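You operate a simulated robot arm through the tools that you are given. There is no shell and no other tool.

You are at the controls of a simulated robot arm. One attempt, no reset.

TASK
Set both stops for the cream bobbin and wind about 25 m evenly.
Fine: lower stop to 0, upper to the width printed on the bobbin.

The check looks at the end state, three seconds after you hand in, the way a careful person would. Anything else that was tipped, shoved, dropped, spilled or broken makes it a failure.

THE ROBOT
A 7-joint arm with a two-finger parallel gripper, fixed in place. Base frame: the origin is at the foot of the arm, x ahead of it, y to its left, z up. Readings come in cm, degrees, newtons and seconds.
Its first joint turns from -166.0 to 166.0 degrees. Payload 4.4 kg.
The tool frame sits at the grasp point between the pads (the TCP): z along the fingers, y along the line on which they close. The tips reach 2.3 cm beyond it. Largest opening 9.4 cm; finger width 3.8, thickness 1; the body of the gripper, 5.4 by 9.6 cm, starts 3.9 cm behind the TCP.
Orientation is that of the tool frame in the base frame, as a unit quaternion [w, x, y, z]. With the fingers straight down and closing along the base's y, the tool's x points along the base's -x, its y along +y and its z along -z.

THE INTERFACE
- The arm moves only by the tool arm_command. Its argument "motion" is a list of rows, each a list of 7 numbers: the shift along the base's x, y, z in cm, then the turn, a rotation vector about the base's x, y, z in degrees, then the finger opening in cm, from 0 to 9.4. In form: [[dx, dy, dz, wx, wy, wz, fingers], ...]. A call has 1 to 20 rows; each row is the pose to reach, as a shift and turn from the pose commanded when the call began. A row lasts 0.2 s, in which the tool goes at most 5 cm and 8.6 degrees; a call with a longer step from one row to the next is refused whole, and so is a gripper value outside its range. A pose out of reach is approached as far as the arm can. The call stops where the force on the tool passes 90 N (or 10 N more than at its start, if that is more) or the arm is blocked; 0.2 s more then pass. The fingers move at their own pace (about 7.2 cm/s each) and stop on an object; they squeeze with about 44 N. The grip force told is the motor's: it shows also when the fingers shut on nothing. Time passes only in rows, and 0.2 s behind the last, so rows that repeat a pose let the fingers close. It gives the time, the measured TCP pose, the force on the tool (base axes), the opening and the grip force at its end, in the units of the frame above (readings bear some noise), with the torque about the TCP (base axes, N m) and any sound that the robot's microphone picked up.
- Cameras (640 x 400 px; columns grow to the right, rows downward): "scene" is fixed at [21.93, 65.04, 154.61]; the picture's right is [-0.22, -0.98, 0.00], its down [-0.89, 0.20, -0.42] and it looks along [0.41, -0.09, -0.91] (base axes); focal length 214 px, centre (320, 200). "wrist" rides on the gripper at [8.6, 1.6, -7.4] in the tool frame; the picture's right is [-0.18, 0.98, 0.00], its down [-0.58, -0.11, -0.81] and it looks along [-0.79, -0.15, 0.59] (tool axes); focal length 243 px, centre (320, 200). There is no depth. A picture from a camera that has moved, and an enlarged one, comes with that camera's place and axes in the base frame and with its lens.
- get_image(camera): a new picture of that camera. It takes no simulated time.
- close_up(camera, box): a new picture of the part [left, top, right, bottom] of that camera's present view, enlarged. It takes no simulated time.
- job_done(): hands the job in; it is judged then, once.

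Places have to be worked out from the pictures, the camera data and where the tool is seen. Open the gripper and draw the arm clear of the work before you hand the job in, unless the task says otherwise.

The tools are called by a JSON object that holds its "op" and its "data". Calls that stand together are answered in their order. arm_command: Moves the arm, as the interface text tells. Its arguments: {"type":"object","properties":{"motion":{"type":"array","items":{"type":"array","items":{"type":"number"}}}},"required":["motion"]} The other tools are called the same way: get_image (camera) takes a picture; close_up (camera, box) takes an enlarged picture of a part of a camera's view; job_done () hands the job in.

At the start:

```text
t: 0.0
position: [62.04, 20.48, 114.72]
orientation: [0.0, 0.0, 1.0, 0.0]
ft_force: [-0.6, -0.6, 0.1]
moment: [0.0, 0.01, -0.02]
width: 9.39
grasp_force: 0.1
```

scene: 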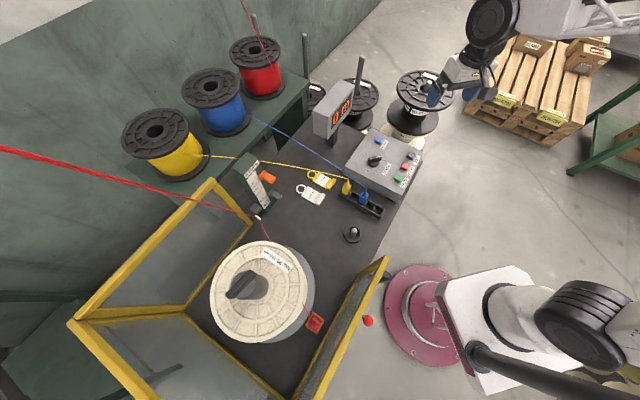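
wrist: 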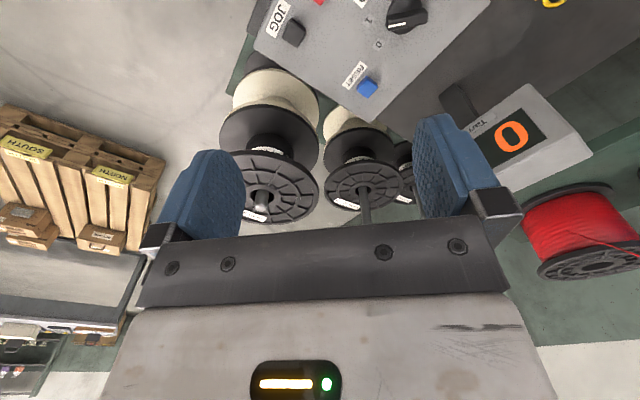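

I'll begin by looking at the scene closely: the winding machine, control panel, and the stops.

{"op": "close_up", "data": {"camera": "scene", "box": [220, 140, 320, 220]}}

{"op": "close_up", "data": {"camera": "scene", "box": [330, 110, 430, 200]}}

{"op": "close_up", "data": {"camera": "scene", "box": [200, 230, 340, 350]}}

{"op": "close_up", "data": {"camera": "scene", "box": [290, 70, 390, 150]}}

{"op": "close_up", "data": {"camera": "scene", "box": [290, 160, 390, 250]}}

```text
5.00 times, centred on (270, 180) of scene
camera zoom: at [21.93, 65.04, 154.61], right [-0.22, -0.98, 0.0], down [-0.89, 0.2, -0.42], along [0.41, -0.09, -0.91], focal length 1072 px, centre (570, 300)
```

zoom: 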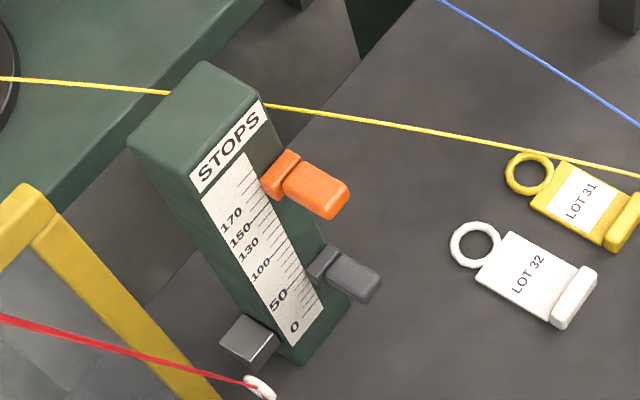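

```text
4.44 times, centred on (380, 155) of scene
camera zoom: at [21.93, 65.04, 154.61], right [-0.22, -0.98, 0.0], down [-0.89, 0.2, -0.42], along [0.41, -0.09, -0.91], focal length 953 px, centre (53, 400)
```

zoom: 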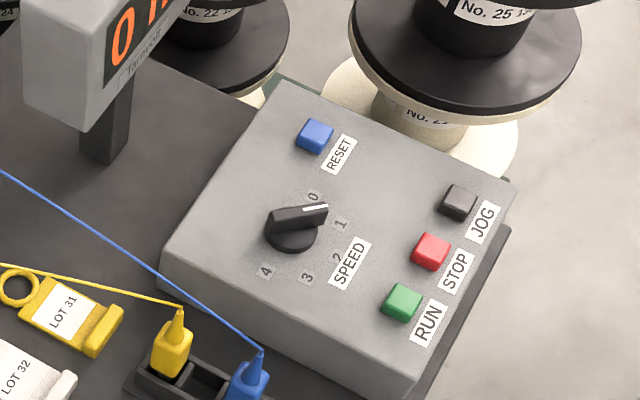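

```text
3.33 times, centred on (270, 290) of scene
camera zoom: at [21.93, 65.04, 154.61], right [-0.22, -0.98, 0.0], down [-0.89, 0.2, -0.42], along [0.41, -0.09, -0.91], focal length 715 px, centre (487, -100)
```

zoom: 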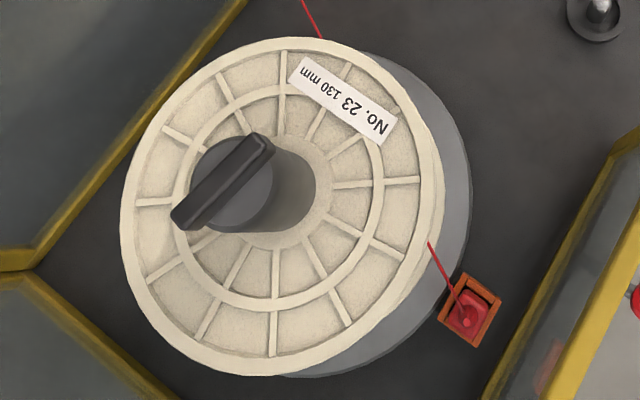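

```text
5.00 times, centred on (340, 110) of scene
camera zoom: at [21.93, 65.04, 154.61], right [-0.22, -0.98, 0.0], down [-0.89, 0.2, -0.42], along [0.41, -0.09, -0.91], focal length 1072 px, centre (220, 650)
```

zoom: 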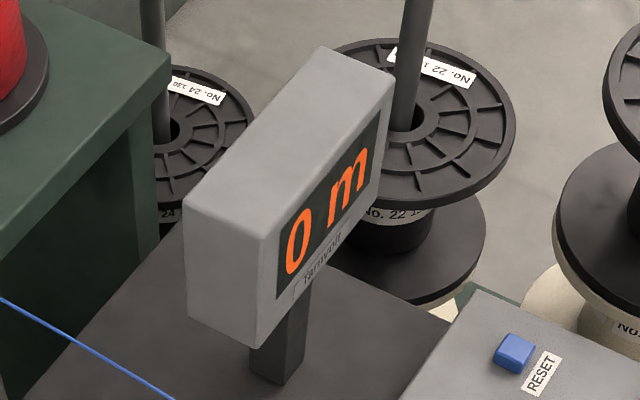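

```text
4.44 times, centred on (340, 205) of scene
camera zoom: at [21.93, 65.04, 154.61], right [-0.22, -0.98, 0.0], down [-0.89, 0.2, -0.42], along [0.41, -0.09, -0.91], focal length 953 px, centre (231, 178)
```

zoom: 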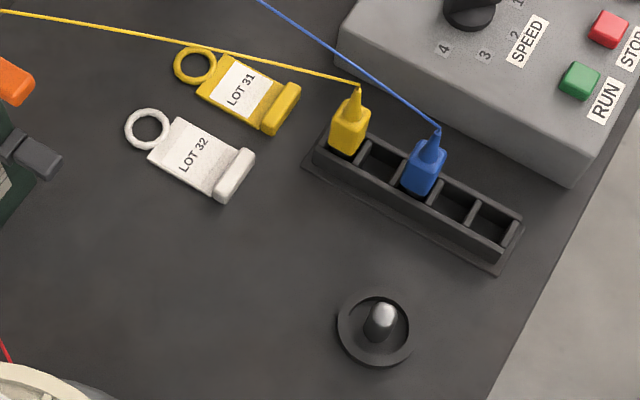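

The mounted cream bobbin reads No. 23, 130 mm. The panel seems to be at about z≈80 and the stop column lies left of the arm, so I'll turn the gripper 90° and shift a bit to look towards the column with the wrist camera.

{"op": "arm_command", "data": {"motion": [[-0.6, 1.3, 0, 0, 0, 8.2, 9.4], [-1.2, 2.6, 0, 0, 0, 16.4, 9.4], [-1.8, 3.9, 0, 0, 0, 24.5, 9.4], [-2.4, 5.2, 0, 0, 0, 32.7, 9.4], [-3.0, 6.5, 0, 0, 0, 40.9, 9.4], [-3.6, 7.8, 0, 0, 0, 49.1, 9.4], [-4.2, 9.1, 0, 0, 0, 57.3, 9.4], [-4.8, 10.4, 0, 0, 0, 65.5, 9.4], [-5.4, 11.7, 0, 0, 0, 73.6, 9.4], [-6.0, 13.0, 0, 0, 0, 81.8, 9.4], [-6.6, 14.3, 0, 0, 0, 90, 9.4], [-6.6, 14.3, 0, 0, 0, 90, 9.4]]}}

```text
t: 2.6
position: [55.43, 34.73, 114.75]
orientation: [0.0, -0.707, 0.707, 0.0]
ft_force: [0.5, 0.2, -0.6]
moment: [-0.02, 0.02, -0.02]
width: 9.41
grasp_force: 0.1
```

The arm has turned as commanded. Now I'll look with both cameras.

{"op": "get_image", "data": {"camera": "wrist"}}

{"op": "get_image", "data": {"camera": "scene"}}

```text
taken
camera wrist: at [53.84, 26.34, 122.26], right [-0.98, 0.18, 0.0], down [0.11, 0.58, 0.81], along [0.15, 0.79, -0.59], focal length 243 px, centre (320, 200)
```

wrist: 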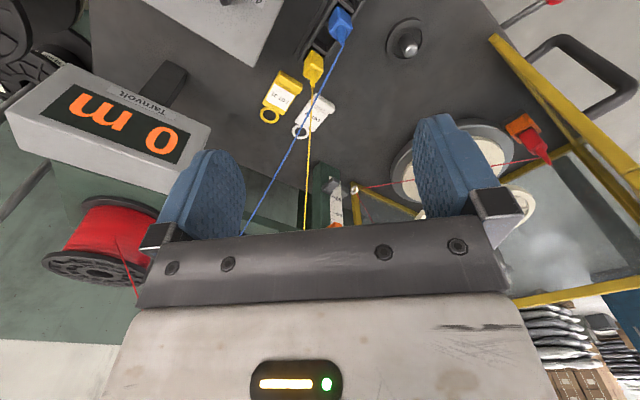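

```text
taken
```

scene: 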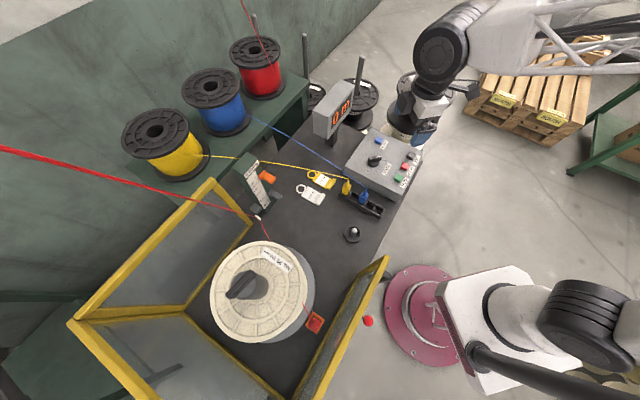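

There is a dark handle on the yellow frame near the robot, possibly a guard door. I'll enlarge the guard and the column in both views.

{"op": "close_up", "data": {"camera": "scene", "box": [60, 170, 260, 400]}}

{"op": "close_up", "data": {"camera": "scene", "box": [280, 240, 440, 400]}}

{"op": "close_up", "data": {"camera": "wrist", "box": [470, 0, 640, 120]}}

{"op": "close_up", "data": {"camera": "wrist", "box": [240, 50, 420, 240]}}

{"op": "close_up", "data": {"camera": "scene", "box": [235, 150, 285, 220]}}

```text
1.74 times, centred on (160, 285) of scene
camera zoom: at [21.93, 65.04, 154.61], right [-0.22, -0.98, 0.0], down [-0.89, 0.2, -0.42], along [0.41, -0.09, -0.91], focal length 373 px, centre (598, 52)
```

zoom: 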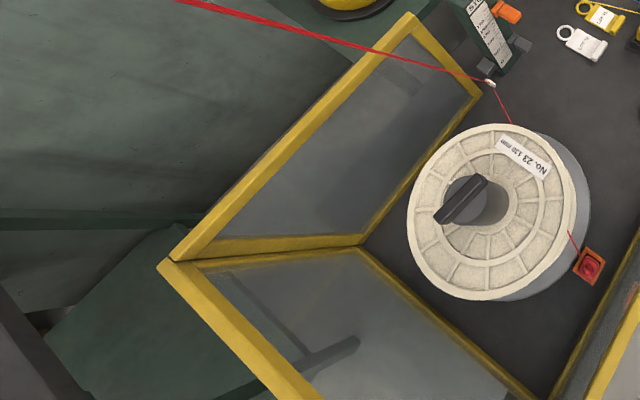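

```text
2.50 times, centred on (360, 320) of scene
camera zoom: at [21.93, 65.04, 154.61], right [-0.22, -0.98, 0.0], down [-0.89, 0.2, -0.42], along [0.41, -0.09, -0.91], focal length 536 px, centre (220, -100)
```

zoom: 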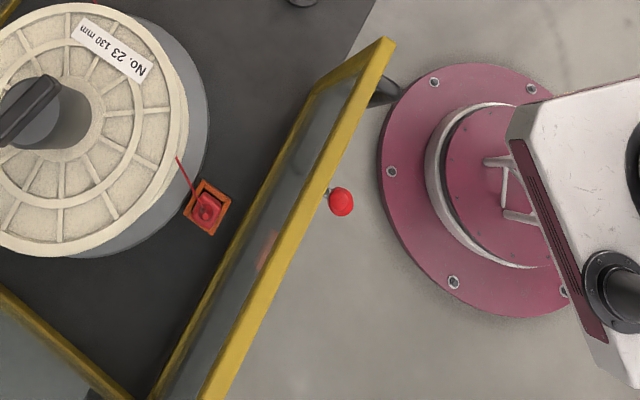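

```text
3.33 times, centred on (555, 60) of wrist
camera zoom: at [53.84, 26.34, 122.26], right [-0.98, 0.18, 0.0], down [0.11, 0.58, 0.81], along [0.15, 0.79, -0.59], focal length 809 px, centre (-463, 667)
```

zoom: 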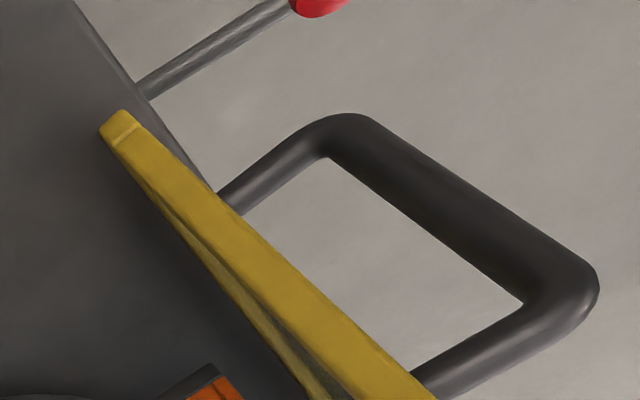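

```text
2.11 times, centred on (330, 145) of wrist
camera zoom: at [53.84, 26.34, 122.26], right [-0.98, 0.18, 0.0], down [0.11, 0.58, 0.81], along [0.15, 0.79, -0.59], focal length 511 px, centre (299, 316)
```

zoom: 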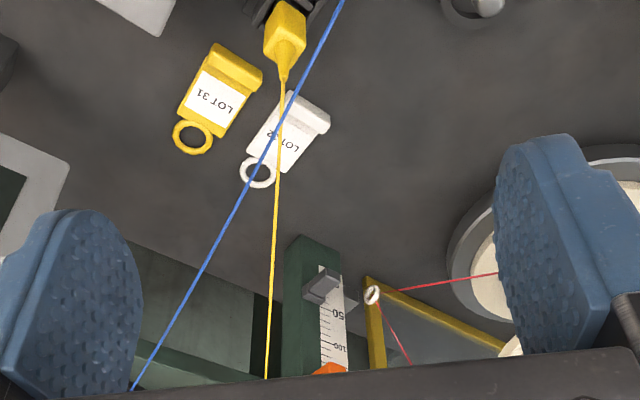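

```text
5.71 times, centred on (260, 185) of scene
camera zoom: at [21.93, 65.04, 154.61], right [-0.22, -0.98, 0.0], down [-0.89, 0.2, -0.42], along [0.41, -0.09, -0.91], focal length 1226 px, centre (663, 286)
```

zoom: 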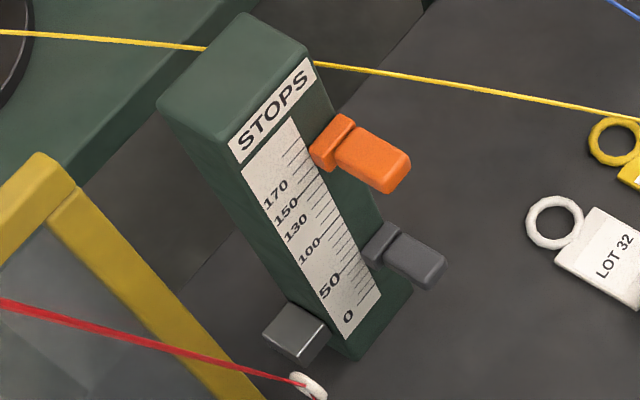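

The stop tabs stick out of the column towards the robot. I'd like higher-zoom views of the scale, the knob and the buttons before going in.

{"op": "close_up", "data": {"camera": "scene", "box": [248, 160, 284, 206]}}

{"op": "close_up", "data": {"camera": "scene", "box": [360, 145, 400, 175]}}

{"op": "close_up", "data": {"camera": "wrist", "box": [295, 150, 355, 240]}}

```text
8.70 times, centred on (266, 183) of scene
camera zoom: at [21.93, 65.04, 154.61], right [-0.22, -0.98, 0.0], down [-0.89, 0.2, -0.42], along [0.41, -0.09, -0.91], focal length 1865 px, centre (790, 348)
```

zoom: 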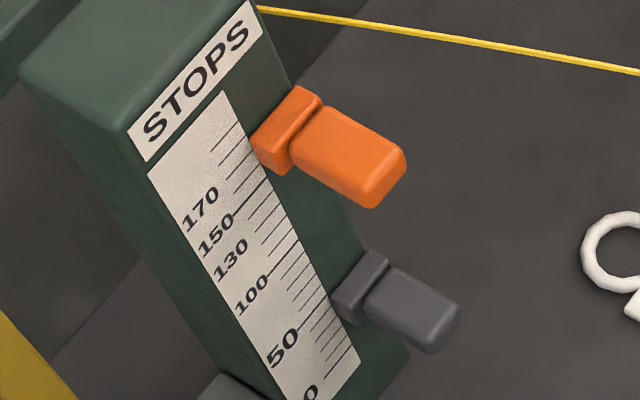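

```text
13.33 times, centred on (380, 160) of scene
camera zoom: at [21.93, 65.04, 154.61], right [-0.22, -0.98, 0.0], down [-0.89, 0.2, -0.42], along [0.41, -0.09, -0.91], focal length 2860 px, centre (-480, 733)
```

zoom: 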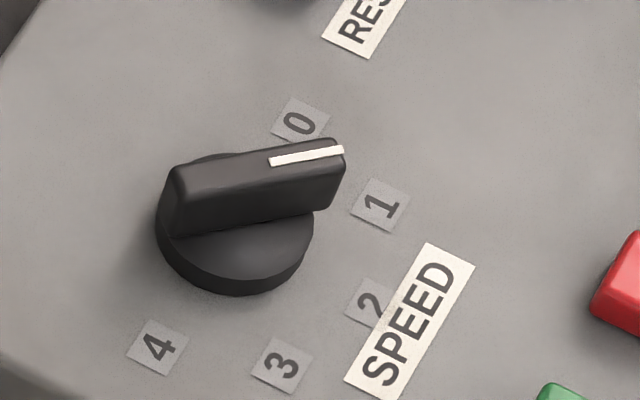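

```text
4.44 times, centred on (325, 195) of wrist
camera zoom: at [53.84, 26.34, 122.26], right [-0.98, 0.18, 0.0], down [0.11, 0.58, 0.81], along [0.15, 0.79, -0.59], focal length 1078 px, centre (298, 222)
```

zoom: 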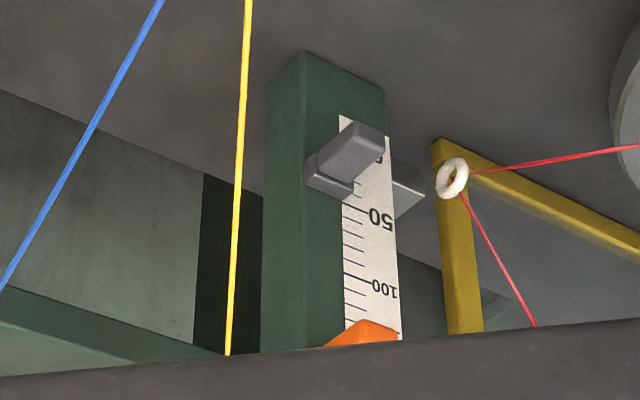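

The scale is true millimetres (50→100 spans about 5 cm; zero at z≈77), with both tabs pointing toward the robot along about 49° in the base frame. I'll move to a viewing pose in front of the column with the camera aligned to it, staying high above all wires.

{"op": "arm_command", "data": {"motion": [[-0.6, 3.4, 0, 0, 0, -5.1, 6], [-1.2, 6.8, 0, 0, 0, -10.2, 6], [-1.8, 10.2, 0, 0, 0, -15.4, 6], [-2.4, 13.6, 0, 0, 0, -20.5, 6], [-3.0, 17.0, 0, 0, 0, -25.6, 6], [-3.7, 20.5, 0, 0, 0, -30.8, 6], [-4.3, 23.9, 0, 0, 0, -35.9, 6], [-4.9, 27.3, 0, 0, 0, -41, 6], [-4.9, 27.3, 0, 0, 0, -41, 6]]}}

{"op": "get_image", "data": {"camera": "wrist"}}

{"op": "get_image", "data": {"camera": "scene"}}

```text
t: 4.6
position: [50.57, 62.01, 114.65]
orientation: [-0.001, -0.414, 0.91, 0.001]
ft_force: [-0.1, 0.5, 0.2]
moment: [0.03, 0.0, -0.04]
width: 5.99
grasp_force: 0.0
```

```text
taken
camera wrist: at [43.63, 56.87, 122.18], right [-0.62, 0.78, 0.0], down [0.46, 0.37, 0.81], along [0.63, 0.5, -0.59], focal length 243 px, centre (320, 200)
```

wrist: 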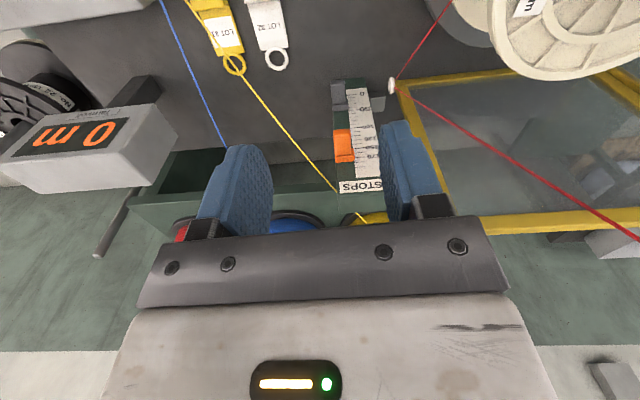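

```text
taken
```

scene: 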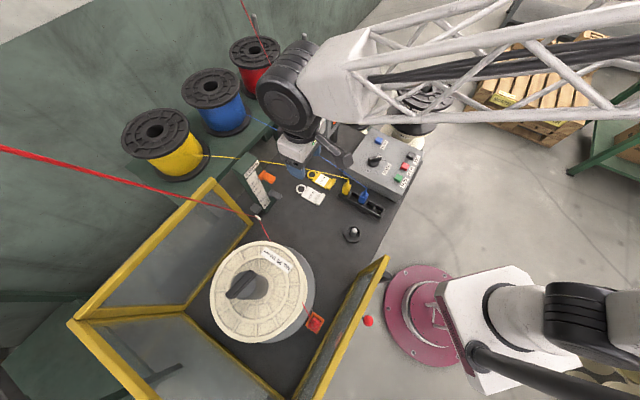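

Good view of the column from the front. Enlarging it to read the tab positions and the wire.

{"op": "close_up", "data": {"camera": "wrist", "box": [310, 60, 410, 200]}}

{"op": "close_up", "data": {"camera": "wrist", "box": [330, 75, 390, 135]}}

{"op": "close_up", "data": {"camera": "wrist", "box": [330, 115, 390, 200]}}

```text
2.86 times, centred on (360, 130) of wrist
camera zoom: at [43.63, 56.87, 122.18], right [-0.62, 0.78, 0.0], down [0.46, 0.37, 0.81], along [0.63, 0.5, -0.59], focal length 693 px, centre (206, 400)
```

zoom: 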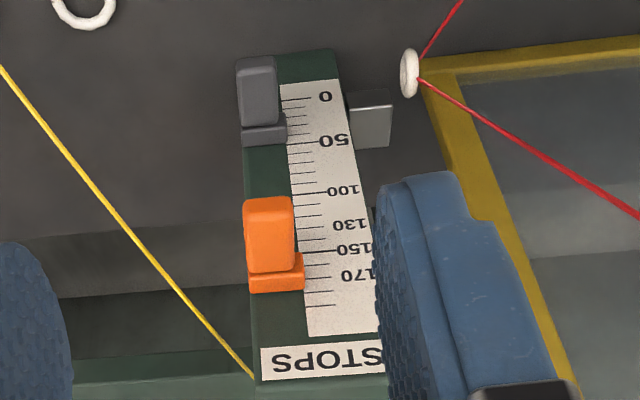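

```text
6.67 times, centred on (360, 105) of wrist
camera zoom: at [43.63, 56.87, 122.18], right [-0.62, 0.78, 0.0], down [0.46, 0.37, 0.81], along [0.63, 0.5, -0.59], focal length 1618 px, centre (53, 833)
```

zoom: 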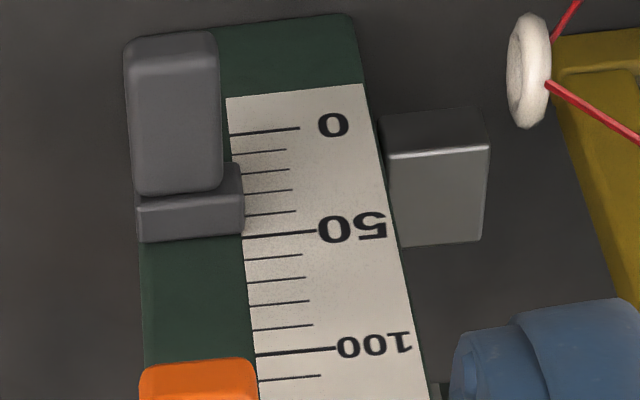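

```text
4.71 times, centred on (360, 158) of wrist
camera zoom: at [43.63, 56.87, 122.18], right [-0.62, 0.78, 0.0], down [0.46, 0.37, 0.81], along [0.63, 0.5, -0.59], focal length 1142 px, centre (132, 400)
```

zoom: 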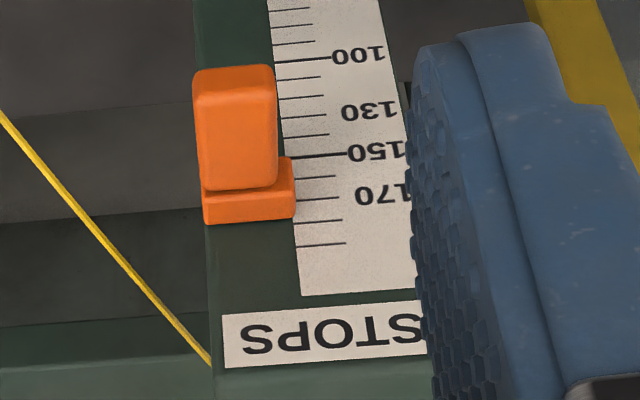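

Gray stop's base spans roughly 17–51 mm and orange's about 150–180 mm on the scale; the tabs centre at about (59.2, 73.0). I'll tilt the tool 30° forward and come to a standoff in front of the gray tab, fingers 5 cm open, keeping clear of the yellow wire on the right.

{"op": "arm_command", "data": {"motion": [[0.5, 0.7, -2.0, 5.65, -4.93, 0, 5], [1.1, 1.5, -4.5, 11.3, -9.85, 0, 5], [1.7, 2.3, -7.0, 16.95, -14.8, 0, 5], [2.3, 3.1, -9.5, 22.6, -19.7, 0, 5], [2.9, 4.0, -12.0, 22.6, -19.7, 0, 5], [3.5, 4.8, -14.0, 22.6, -19.7, 0, 5], [4.0, 5.6, -16.0, 22.6, -19.7, 0, 5], [4.5, 6.3, -18.0, 22.6, -19.7, 0, 5], [4.5, 6.3, -18.0, 22.6, -19.7, 0, 5]]}}

{"op": "get_image", "data": {"camera": "wrist"}}

{"op": "close_up", "data": {"camera": "scene", "box": [220, 120, 360, 230]}}

```text
t: 6.6
position: [55.09, 68.35, 96.66]
orientation: [0.236, -0.401, 0.879, 0.108]
ft_force: [0.1, 0.2, 0.1]
moment: [-0.01, -0.02, -0.03]
width: 5.0
grasp_force: 0.1
```

```text
taken
camera wrist: at [46.5, 61.19, 98.86], right [-0.64, 0.77, 0.09], down [0.15, 0.01, 0.99], along [0.76, 0.64, -0.12], focal length 243 px, centre (320, 200)
```

wrist: 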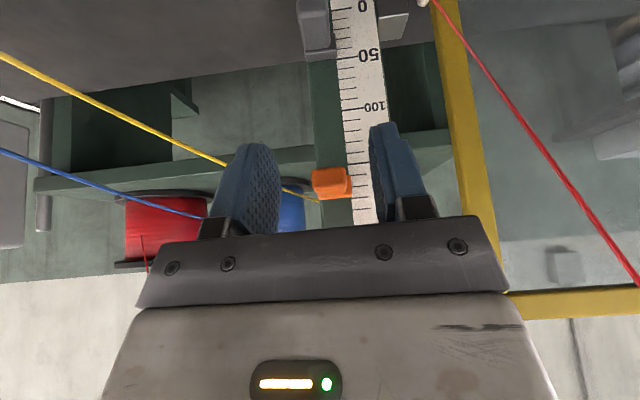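

```text
3.64 times, centred on (290, 175) of scene
camera zoom: at [21.93, 65.04, 154.61], right [-0.22, -0.98, 0.0], down [-0.89, 0.2, -0.42], along [0.41, -0.09, -0.91], focal length 780 px, centre (429, 291)
```

zoom: 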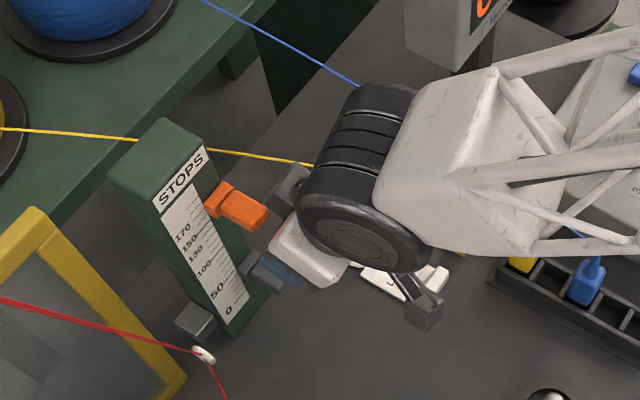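

The wrist camera is now nearly level with the orange stop; I'll zoom to read both stops and check the arm relative to the wires.

{"op": "close_up", "data": {"camera": "wrist", "box": [295, 0, 415, 75]}}

{"op": "close_up", "data": {"camera": "wrist", "box": [290, 90, 400, 230]}}

{"op": "get_image", "data": {"camera": "scene"}}

```text
5.33 times, centred on (355, 38) of wrist
camera zoom: at [46.5, 61.19, 98.86], right [-0.64, 0.77, 0.09], down [0.15, 0.01, 0.99], along [0.76, 0.64, -0.12], focal length 1294 px, centre (133, 1067)
```

zoom: 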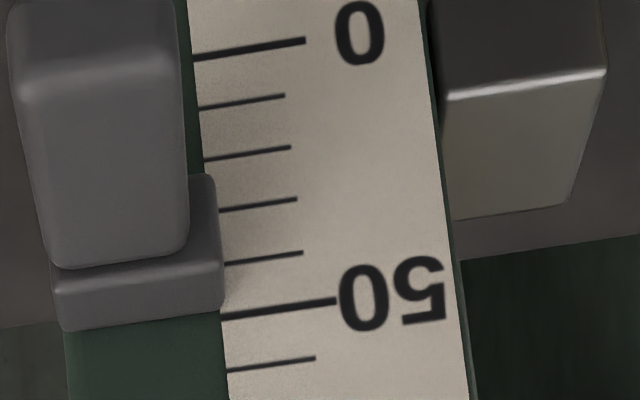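

```text
2.86 times, centred on (345, 160) of wrist
camera zoom: at [46.5, 61.19, 98.86], right [-0.64, 0.77, 0.09], down [0.15, 0.01, 0.99], along [0.76, 0.64, -0.12], focal length 693 px, centre (249, 314)
```

zoom: 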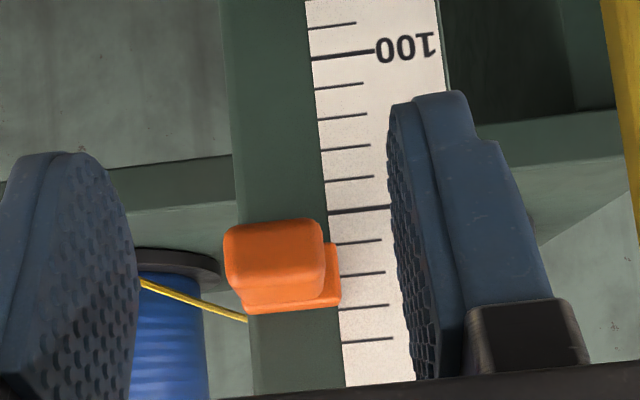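

```text
taken
```

scene: 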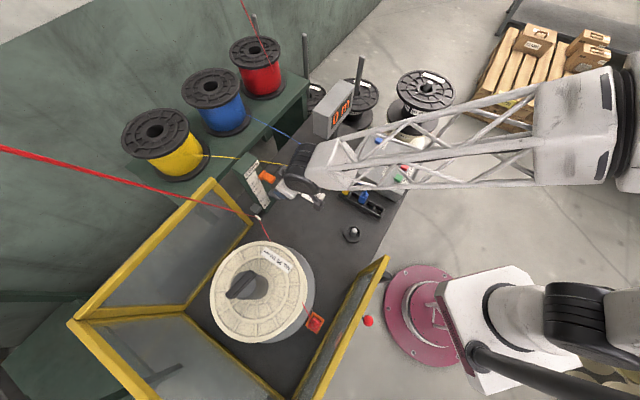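

Orange appears centred near 170 and gray near 37. Zooming more tightly on the orange stop to get its reference point.

{"op": "close_up", "data": {"camera": "wrist", "box": [305, 155, 365, 205]}}

{"op": "close_up", "data": {"camera": "scene", "box": [250, 165, 280, 190]}}

```text
8.00 times, centred on (335, 180) of wrist
camera zoom: at [46.5, 61.19, 98.86], right [-0.64, 0.77, 0.09], down [0.15, 0.01, 0.99], along [0.76, 0.64, -0.12], focal length 1941 px, centre (200, 360)
```

zoom: 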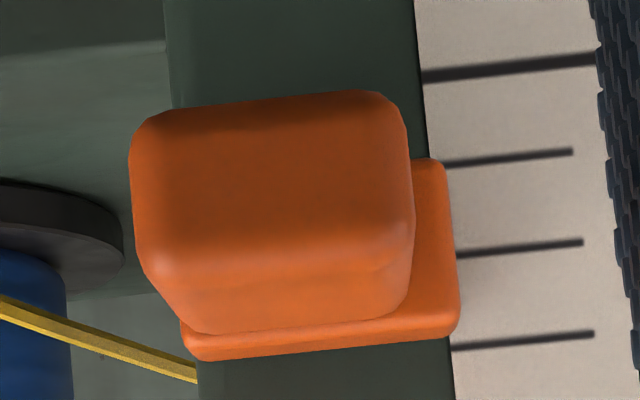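

```text
16.00 times, centred on (265, 178) of scene
camera zoom: at [21.93, 65.04, 154.61], right [-0.22, -0.98, 0.0], down [-0.89, 0.2, -0.42], along [0.41, -0.09, -0.91], focal length 3432 px, centre (1200, 560)
```

zoom: 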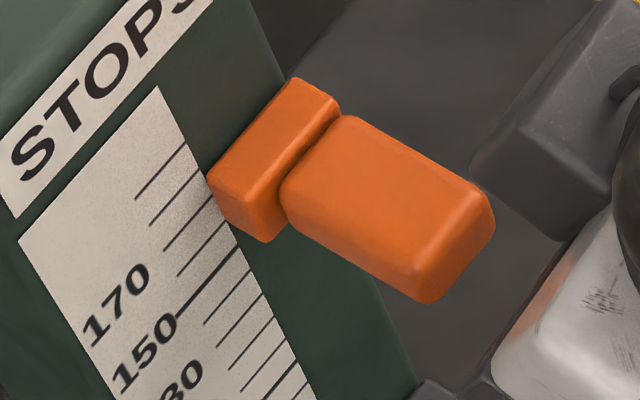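

Orange base centre sits at the 170 tick, so base centre is the natural reference; gray is about 37. I'll increase the tilt to 35° and drop to just in front of the gray tab, then check clearances.

{"op": "arm_command", "data": {"motion": [[0, 0, -1.7, 1.9, -1.65, 0, 5], [-0.05, -0.05, -3.4, 3.77, -3.29, 0, 5], [-0.07, -0.08, -5.1, 3.77, -3.29, 0, 5], [-0.07, -0.08, -6.8, 3.77, -3.29, 0, 5], [-0.07, -0.08, -6.8, 3.77, -3.29, 0, 5]]}}

{"op": "get_image", "data": {"camera": "wrist"}}

{"op": "close_up", "data": {"camera": "scene", "box": [230, 130, 340, 220]}}

```text
t: 7.8
position: [55.01, 68.22, 89.98]
orientation: [0.274, -0.395, 0.868, 0.124]
ft_force: [0.3, -0.1, 0.1]
moment: [0.03, 0.0, 0.0]
width: 4.99
grasp_force: 0.1
```

```text
taken
camera wrist: at [46.28, 61.01, 91.14], right [-0.64, 0.76, 0.1], down [0.09, -0.06, 0.99], along [0.76, 0.65, -0.03], focal length 243 px, centre (320, 200)
```

wrist: 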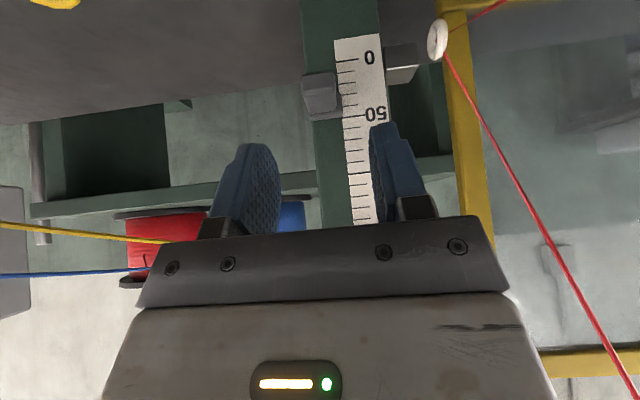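

```text
4.44 times, centred on (285, 175) of scene
camera zoom: at [21.93, 65.04, 154.61], right [-0.22, -0.98, 0.0], down [-0.89, 0.2, -0.42], along [0.41, -0.09, -0.91], focal length 953 px, centre (476, 311)
```

zoom: 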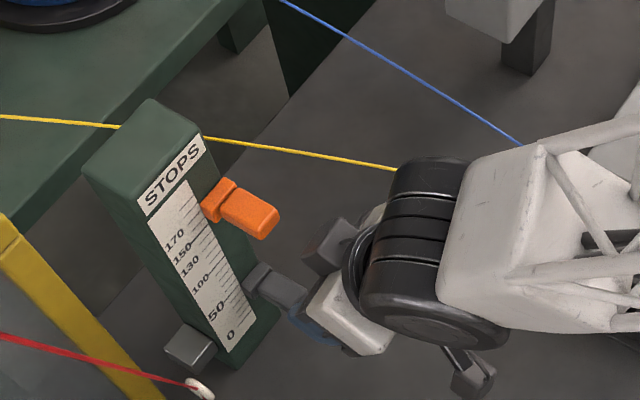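

The tool axis lines up with the gray tab. I'll advance 5 cm along the tool axis and re-check before the last bit.

{"op": "arm_command", "data": {"motion": [[0.47, 0.54, -1.02, 0, 0, 0, 5], [0.94, 1.08, -2.05, 0, 0, 0, 5], [1.41, 1.63, -3.07, 0, 0, 0, 5], [1.88, 2.17, -4.1, 0, 0, 0, 5], [1.88, 2.17, -4.1, 0, 0, 0, 5]]}}

{"op": "get_image", "data": {"camera": "wrist"}}

{"op": "close_up", "data": {"camera": "scene", "box": [230, 130, 340, 220]}}

{"op": "get_image", "data": {"camera": "scene"}}

```text
t: 9.0
position: [56.74, 70.5, 85.72]
orientation: [0.274, -0.395, 0.868, 0.123]
ft_force: [1.1, -0.7, 0.9]
moment: [-0.01, -0.01, 0.02]
width: 5.0
grasp_force: 0.2
```

```text
taken
camera wrist: at [48.14, 63.2, 86.98], right [-0.64, 0.76, 0.1], down [0.09, -0.06, 0.99], along [0.76, 0.65, -0.03], focal length 243 px, centre (320, 200)
```

wrist: 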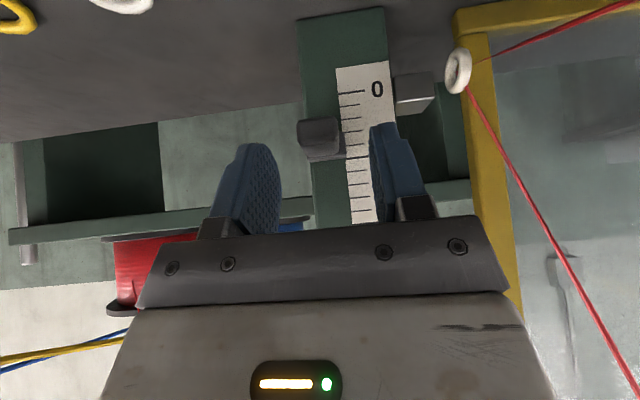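

```text
4.44 times, centred on (285, 175) of scene
camera zoom: at [21.93, 65.04, 154.61], right [-0.22, -0.98, 0.0], down [-0.89, 0.2, -0.42], along [0.41, -0.09, -0.91], focal length 953 px, centre (476, 311)
```

zoom: 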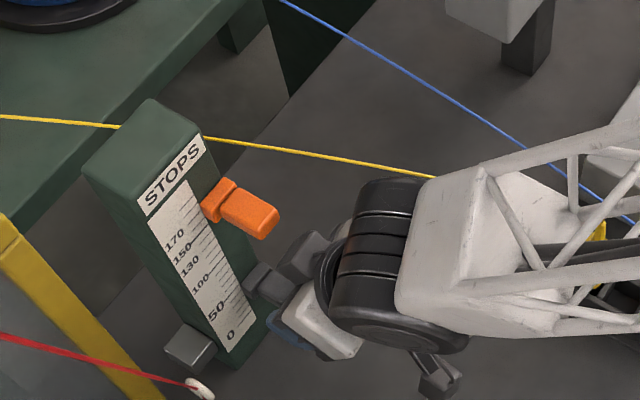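

```text
taken
```

scene: 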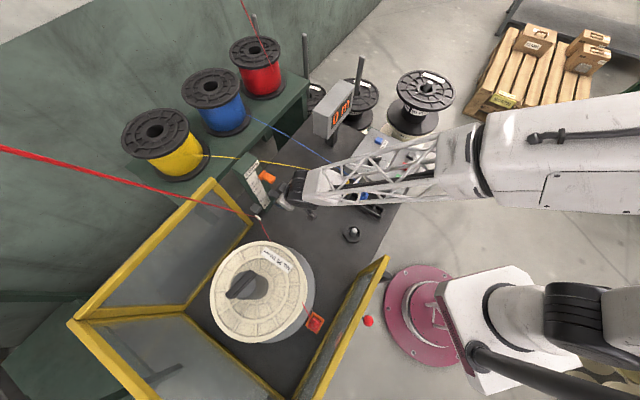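

Clear of orange and wires so far. Let me zoom the wrist view to gauge the remaining distance to the tab.

{"op": "close_up", "data": {"camera": "wrist", "box": [270, 60, 410, 220]}}

```text
2.50 times, centred on (340, 140) of wrist
camera zoom: at [48.14, 63.2, 86.98], right [-0.64, 0.76, 0.1], down [0.09, -0.06, 0.99], along [0.76, 0.65, -0.03], focal length 606 px, centre (270, 350)
```

zoom: 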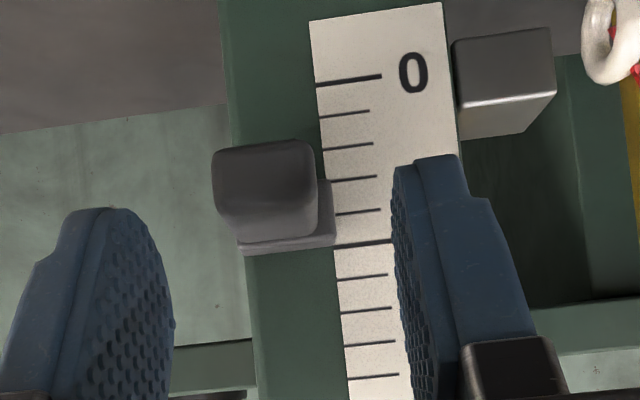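

Gray base spans ticks 30–50, i.e. centred at 40. The tab front face is ~3.5 cm ahead on the tool axis and laterally centred; I'll advance onto it and close gently.

{"op": "arm_command", "data": {"motion": [[0.4, 0.45, -0.6, 0, 0, 0, 5], [0.8, 0.9, -1.2, 0, 0, 0, 5], [1.2, 1.35, -1.75, 0, 0, 0, 5], [1.58, 1.81, -2.3, 0, 0, 0, 5], [1.58, 1.81, -2.3, 0, 0, 0, 5]]}}

{"op": "close_up", "data": {"camera": "wrist", "box": [250, 60, 410, 240]}}

{"op": "close_up", "data": {"camera": "scene", "box": [230, 130, 340, 220]}}

```text
t: 10.2
position: [58.47, 72.28, 83.45]
orientation: [0.273, -0.396, 0.868, 0.123]
ft_force: [-0.5, -0.1, 0.3]
moment: [0.02, -0.01, -0.01]
width: 5.01
grasp_force: 0.0
```

```text
2.22 times, centred on (330, 150) of wrist
camera zoom: at [49.73, 65.0, 84.69], right [-0.64, 0.76, 0.1], down [0.09, -0.06, 0.99], along [0.76, 0.65, -0.03], focal length 539 px, centre (298, 311)
```

zoom: 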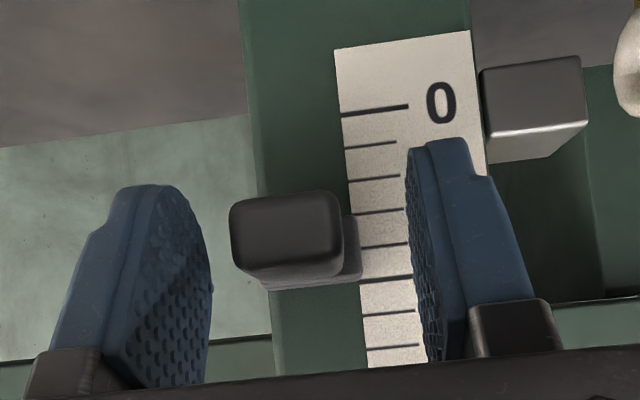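

```text
4.44 times, centred on (285, 175) of scene
camera zoom: at [21.93, 65.04, 154.61], right [-0.22, -0.98, 0.0], down [-0.89, 0.2, -0.42], along [0.41, -0.09, -0.91], focal length 953 px, centre (476, 311)
```

zoom: 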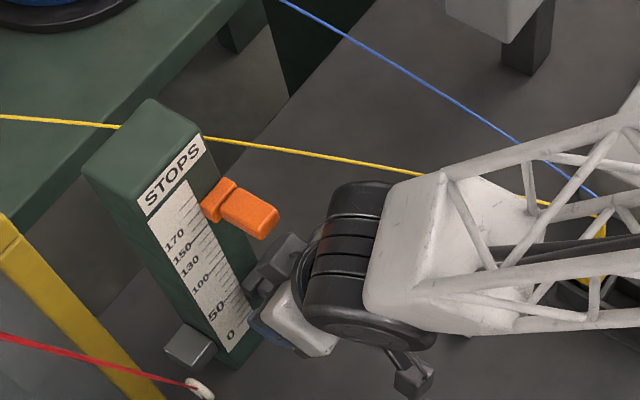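

Tab is about 0.3 cm to the −v side of the tool centre. I'll correct sideways and close the fingers on it.

{"op": "arm_command", "data": {"motion": [[0.21, -0.18, 0, 0, 0, 0, 5], [0.21, -0.18, 0, 0, 0, 0, 3.5], [0.21, -0.18, 0, 0, 0, 0, 2.0], [0.21, -0.18, 0, 0, 0, 0, 2.0], [0.21, -0.18, 0, 0, 0, 0, 2.0]]}}

{"op": "close_up", "data": {"camera": "wrist", "box": [250, 60, 410, 240]}}

```text
t: 11.4
position: [58.5, 72.28, 83.44]
orientation: [0.274, -0.396, 0.868, 0.125]
ft_force: [-15.7, 15.1, -1.1]
moment: [0.03, 0.44, -1.35]
width: 2.59
grasp_force: 45.0
```

```text
2.22 times, centred on (330, 150) of wrist
camera zoom: at [49.9, 64.84, 84.71], right [-0.64, 0.76, 0.1], down [0.09, -0.06, 0.99], along [0.76, 0.65, -0.03], focal length 539 px, centre (298, 311)
```

zoom: 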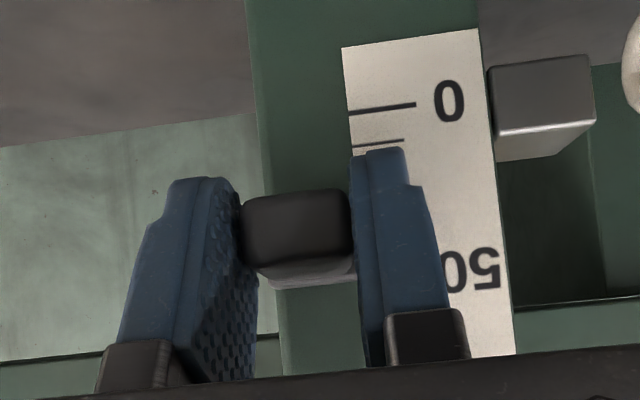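

Gripped (2.6 cm) but there's about 22 N sideways, so I'll undo the sideways shift and then lower the stop 3 cm slowly.

{"op": "arm_command", "data": {"motion": [[-0.1, 0.09, 0, 0, 0, 0, 2.0], [-0.19, 0.17, 0, 0, 0, 0, 2.0], [-0.19, 0.17, -0.5, 0, 0, 0, 2.0], [-0.19, 0.17, -1.0, 0, 0, 0, 2.0], [-0.19, 0.17, -1.5, 0, 0, 0, 2.0], [-0.19, 0.17, -2.0, 0, 0, 0, 2.0], [-0.19, 0.17, -2.5, 0, 0, 0, 2.0], [-0.19, 0.17, -3.0, 0, 0, 0, 2.0], [-0.19, 0.17, -3.0, 0, 0, 0, 2.0]]}}

{"op": "get_image", "data": {"camera": "wrist"}}

{"op": "close_up", "data": {"camera": "scene", "box": [230, 130, 340, 220]}}

```text
t: 13.4
position: [58.68, 72.16, 80.38]
orientation: [0.273, -0.394, 0.869, 0.124]
ft_force: [40.1, -44.0, -0.5]
moment: [-0.48, 0.08, -2.33]
width: 2.58
grasp_force: 44.8
```

```text
taken
camera wrist: at [49.87, 64.87, 81.68], right [-0.64, 0.76, 0.11], down [0.09, -0.06, 0.99], along [0.76, 0.65, -0.03], focal length 243 px, centre (320, 200)
```

wrist: 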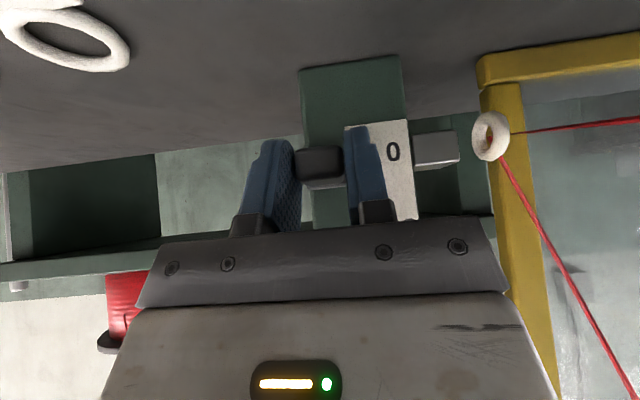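

```text
4.44 times, centred on (285, 175) of scene
camera zoom: at [21.93, 65.04, 154.61], right [-0.22, -0.98, 0.0], down [-0.89, 0.2, -0.42], along [0.41, -0.09, -0.91], focal length 953 px, centre (476, 311)
```

zoom: 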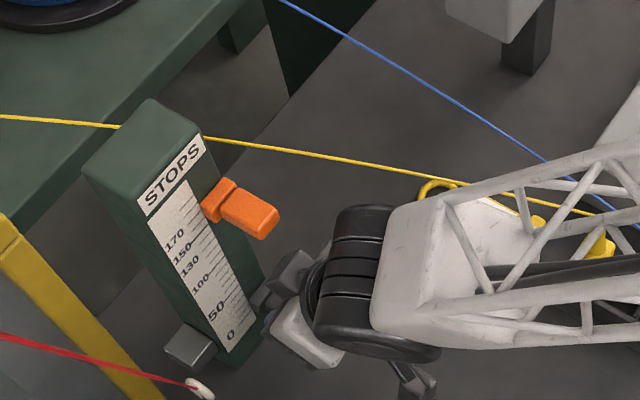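

The stop slid down smoothly, but sideways force is now ~60 N the other way, so the right spot is in between. I'll relieve that before continuing.

{"op": "arm_command", "data": {"motion": [[0.07, -0.06, 0, 0, 0, 0, 2.0], [0.14, -0.12, 0, 0, 0, 0, 2.0], [0.14, -0.12, 0, 0, 0, 0, 2.0]]}}

{"op": "close_up", "data": {"camera": "wrist", "box": [280, 100, 420, 230]}}

{"op": "close_up", "data": {"camera": "scene", "box": [255, 185, 300, 220]}}

```text
t: 14.2
position: [58.46, 72.16, 80.51]
orientation: [0.274, -0.396, 0.868, 0.124]
ft_force: [26.7, -31.7, -2.6]
moment: [-0.54, 0.3, -1.85]
width: 2.59
grasp_force: 45.3
```

```text
3.08 times, centred on (350, 165) of wrist
camera zoom: at [49.89, 64.84, 81.7], right [-0.64, 0.76, 0.1], down [0.09, -0.06, 0.99], along [0.76, 0.65, -0.03], focal length 746 px, centre (228, 308)
```

zoom: 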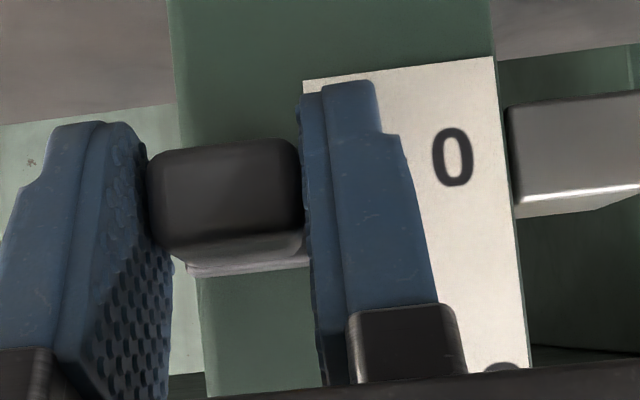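

```text
11.43 times, centred on (278, 202) of scene
camera zoom: at [21.93, 65.04, 154.61], right [-0.22, -0.98, 0.0], down [-0.89, 0.2, -0.42], along [0.41, -0.09, -0.91], focal length 2451 px, centre (806, 171)
```

zoom: 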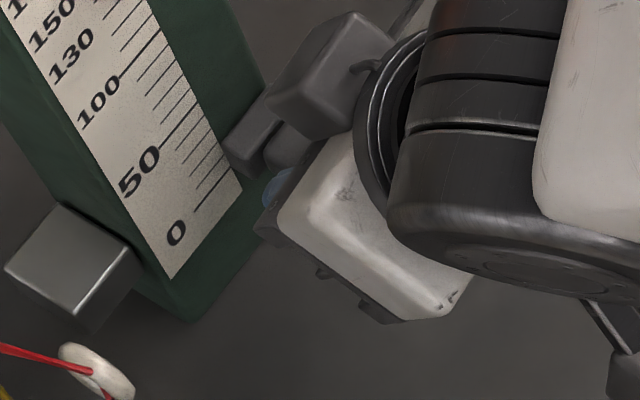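

Still some sideways load; shift a bit more, then lower the last 1 cm watching the vertical force for an end stop.

{"op": "arm_command", "data": {"motion": [[0.08, -0.07, 0, 0, 0, 0, 2.0], [0.15, -0.13, 0, 0, 0, 0, 2.0], [0.15, -0.13, -0.25, 0, 0, 0, 2.0], [0.15, -0.13, -0.5, 0, 0, 0, 2.0], [0.15, -0.13, -0.75, 0, 0, 0, 2.0], [0.15, -0.13, -1.0, 0, 0, 0, 2.0], [0.15, -0.13, -1.0, 0, 0, 0, 2.0]]}}

{"op": "close_up", "data": {"camera": "wrist", "box": [280, 100, 420, 230]}}

{"op": "close_up", "data": {"camera": "scene", "box": [255, 185, 300, 220]}}

```text
t: 15.8
position: [58.54, 72.14, 79.45]
orientation: [0.274, -0.396, 0.868, 0.124]
ft_force: [-59.1, 24.4, -0.8]
moment: [0.28, 0.54, -0.58]
width: 2.62
grasp_force: 45.4
```

```text
3.08 times, centred on (350, 165) of wrist
camera zoom: at [49.92, 64.82, 80.71], right [-0.64, 0.76, 0.1], down [0.09, -0.06, 0.99], along [0.76, 0.65, -0.03], focal length 746 px, centre (228, 308)
```

zoom: 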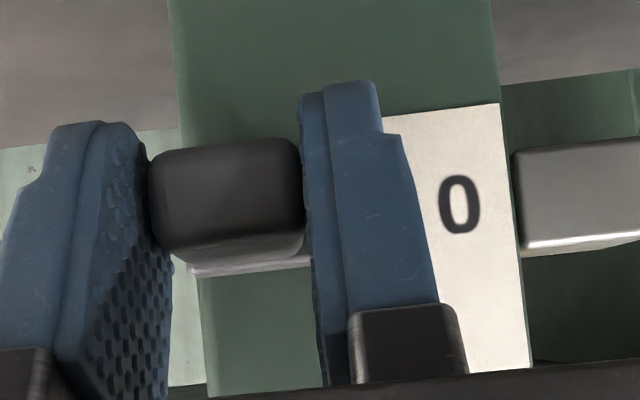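

```text
11.43 times, centred on (278, 202) of scene
camera zoom: at [21.93, 65.04, 154.61], right [-0.22, -0.98, 0.0], down [-0.89, 0.2, -0.42], along [0.41, -0.09, -0.91], focal length 2451 px, centre (806, 171)
```

zoom: 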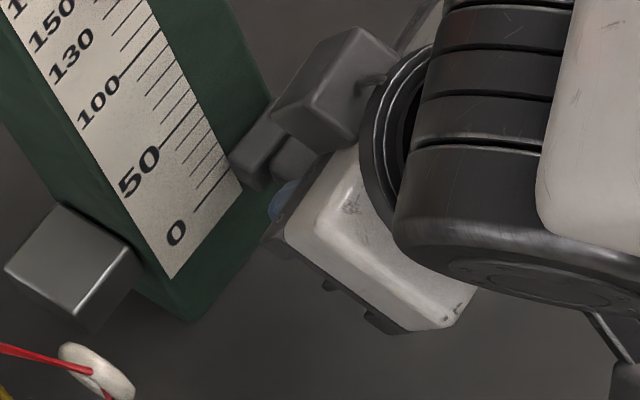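

Total travel is 40 mm. I'll open the fingers and back off along the tool axis to read the scale.

{"op": "arm_command", "data": {"motion": [[0, 0, 0, 0, 0, 0, 3.5], [0, 0, 0, 0, 0, 0, 5], [0, 0, 0, 0, 0, 0, 5], [-0.47, -0.54, 1.02, 0, 0, 0, 5], [-1.13, -1.3, 2.46, 0, 0, 0, 5], [-1.88, -2.17, 4.1, 0, 0, 0, 5], [-2.64, -3.03, 5.73, 0, 0, 0, 5], [-2.64, -3.03, 5.73, 0, 0, 0, 5]]}}

{"op": "close_up", "data": {"camera": "wrist", "box": [280, 20, 420, 150]}}

{"op": "get_image", "data": {"camera": "wrist"}}

```text
t: 17.6
position: [56.03, 68.93, 85.24]
orientation: [0.274, -0.396, 0.868, 0.124]
ft_force: [0.7, -0.6, -0.4]
moment: [0.0, -0.03, -0.02]
width: 5.01
grasp_force: 0.1
```

```text
3.08 times, centred on (350, 85) of wrist
camera zoom: at [47.41, 61.68, 86.39], right [-0.64, 0.76, 0.1], down [0.09, -0.06, 0.99], along [0.76, 0.65, -0.03], focal length 746 px, centre (228, 554)
```

zoom: 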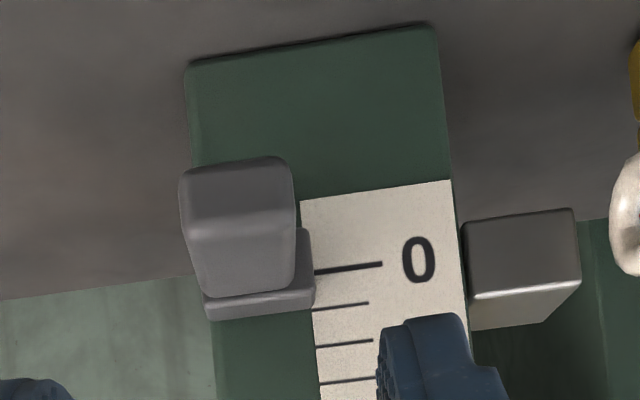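

```text
taken
camera wrist: at [47.41, 61.68, 86.39], right [-0.64, 0.76, 0.1], down [0.09, -0.06, 0.99], along [0.76, 0.65, -0.03], focal length 243 px, centre (320, 200)
```

wrist: 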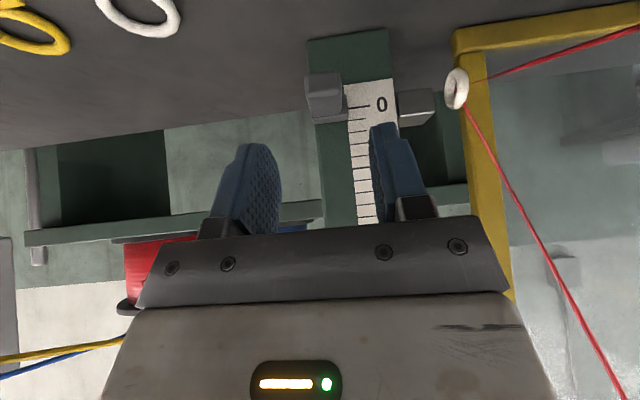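

Gray looks centred very near the 0 tick; zooming tighter to confirm.

{"op": "close_up", "data": {"camera": "wrist", "box": [330, 60, 400, 130]}}

{"op": "close_up", "data": {"camera": "scene", "box": [255, 175, 300, 215]}}

```text
5.71 times, centred on (365, 95) of wrist
camera zoom: at [47.41, 61.68, 86.39], right [-0.64, 0.76, 0.1], down [0.09, -0.06, 0.99], along [0.76, 0.65, -0.03], focal length 1386 px, centre (63, 800)
```

zoom: 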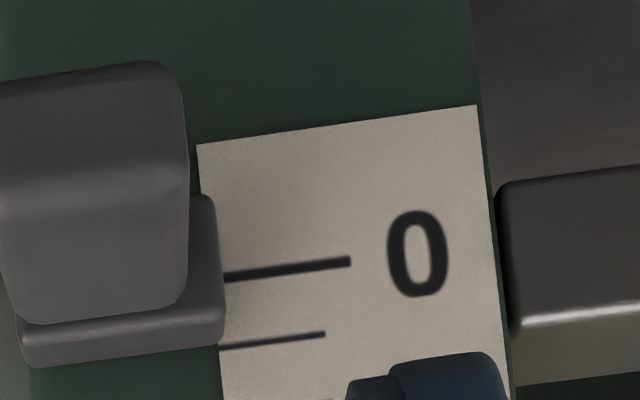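

```text
10.00 times, centred on (278, 195) of scene
camera zoom: at [21.93, 65.04, 154.61], right [-0.22, -0.98, 0.0], down [-0.89, 0.2, -0.42], along [0.41, -0.09, -0.91], focal length 2145 px, centre (745, 250)
```

zoom: 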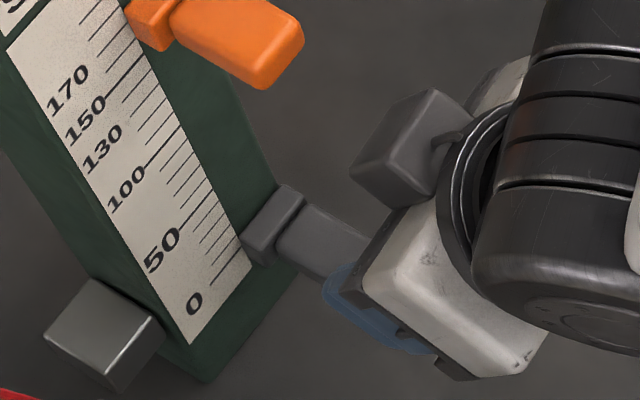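

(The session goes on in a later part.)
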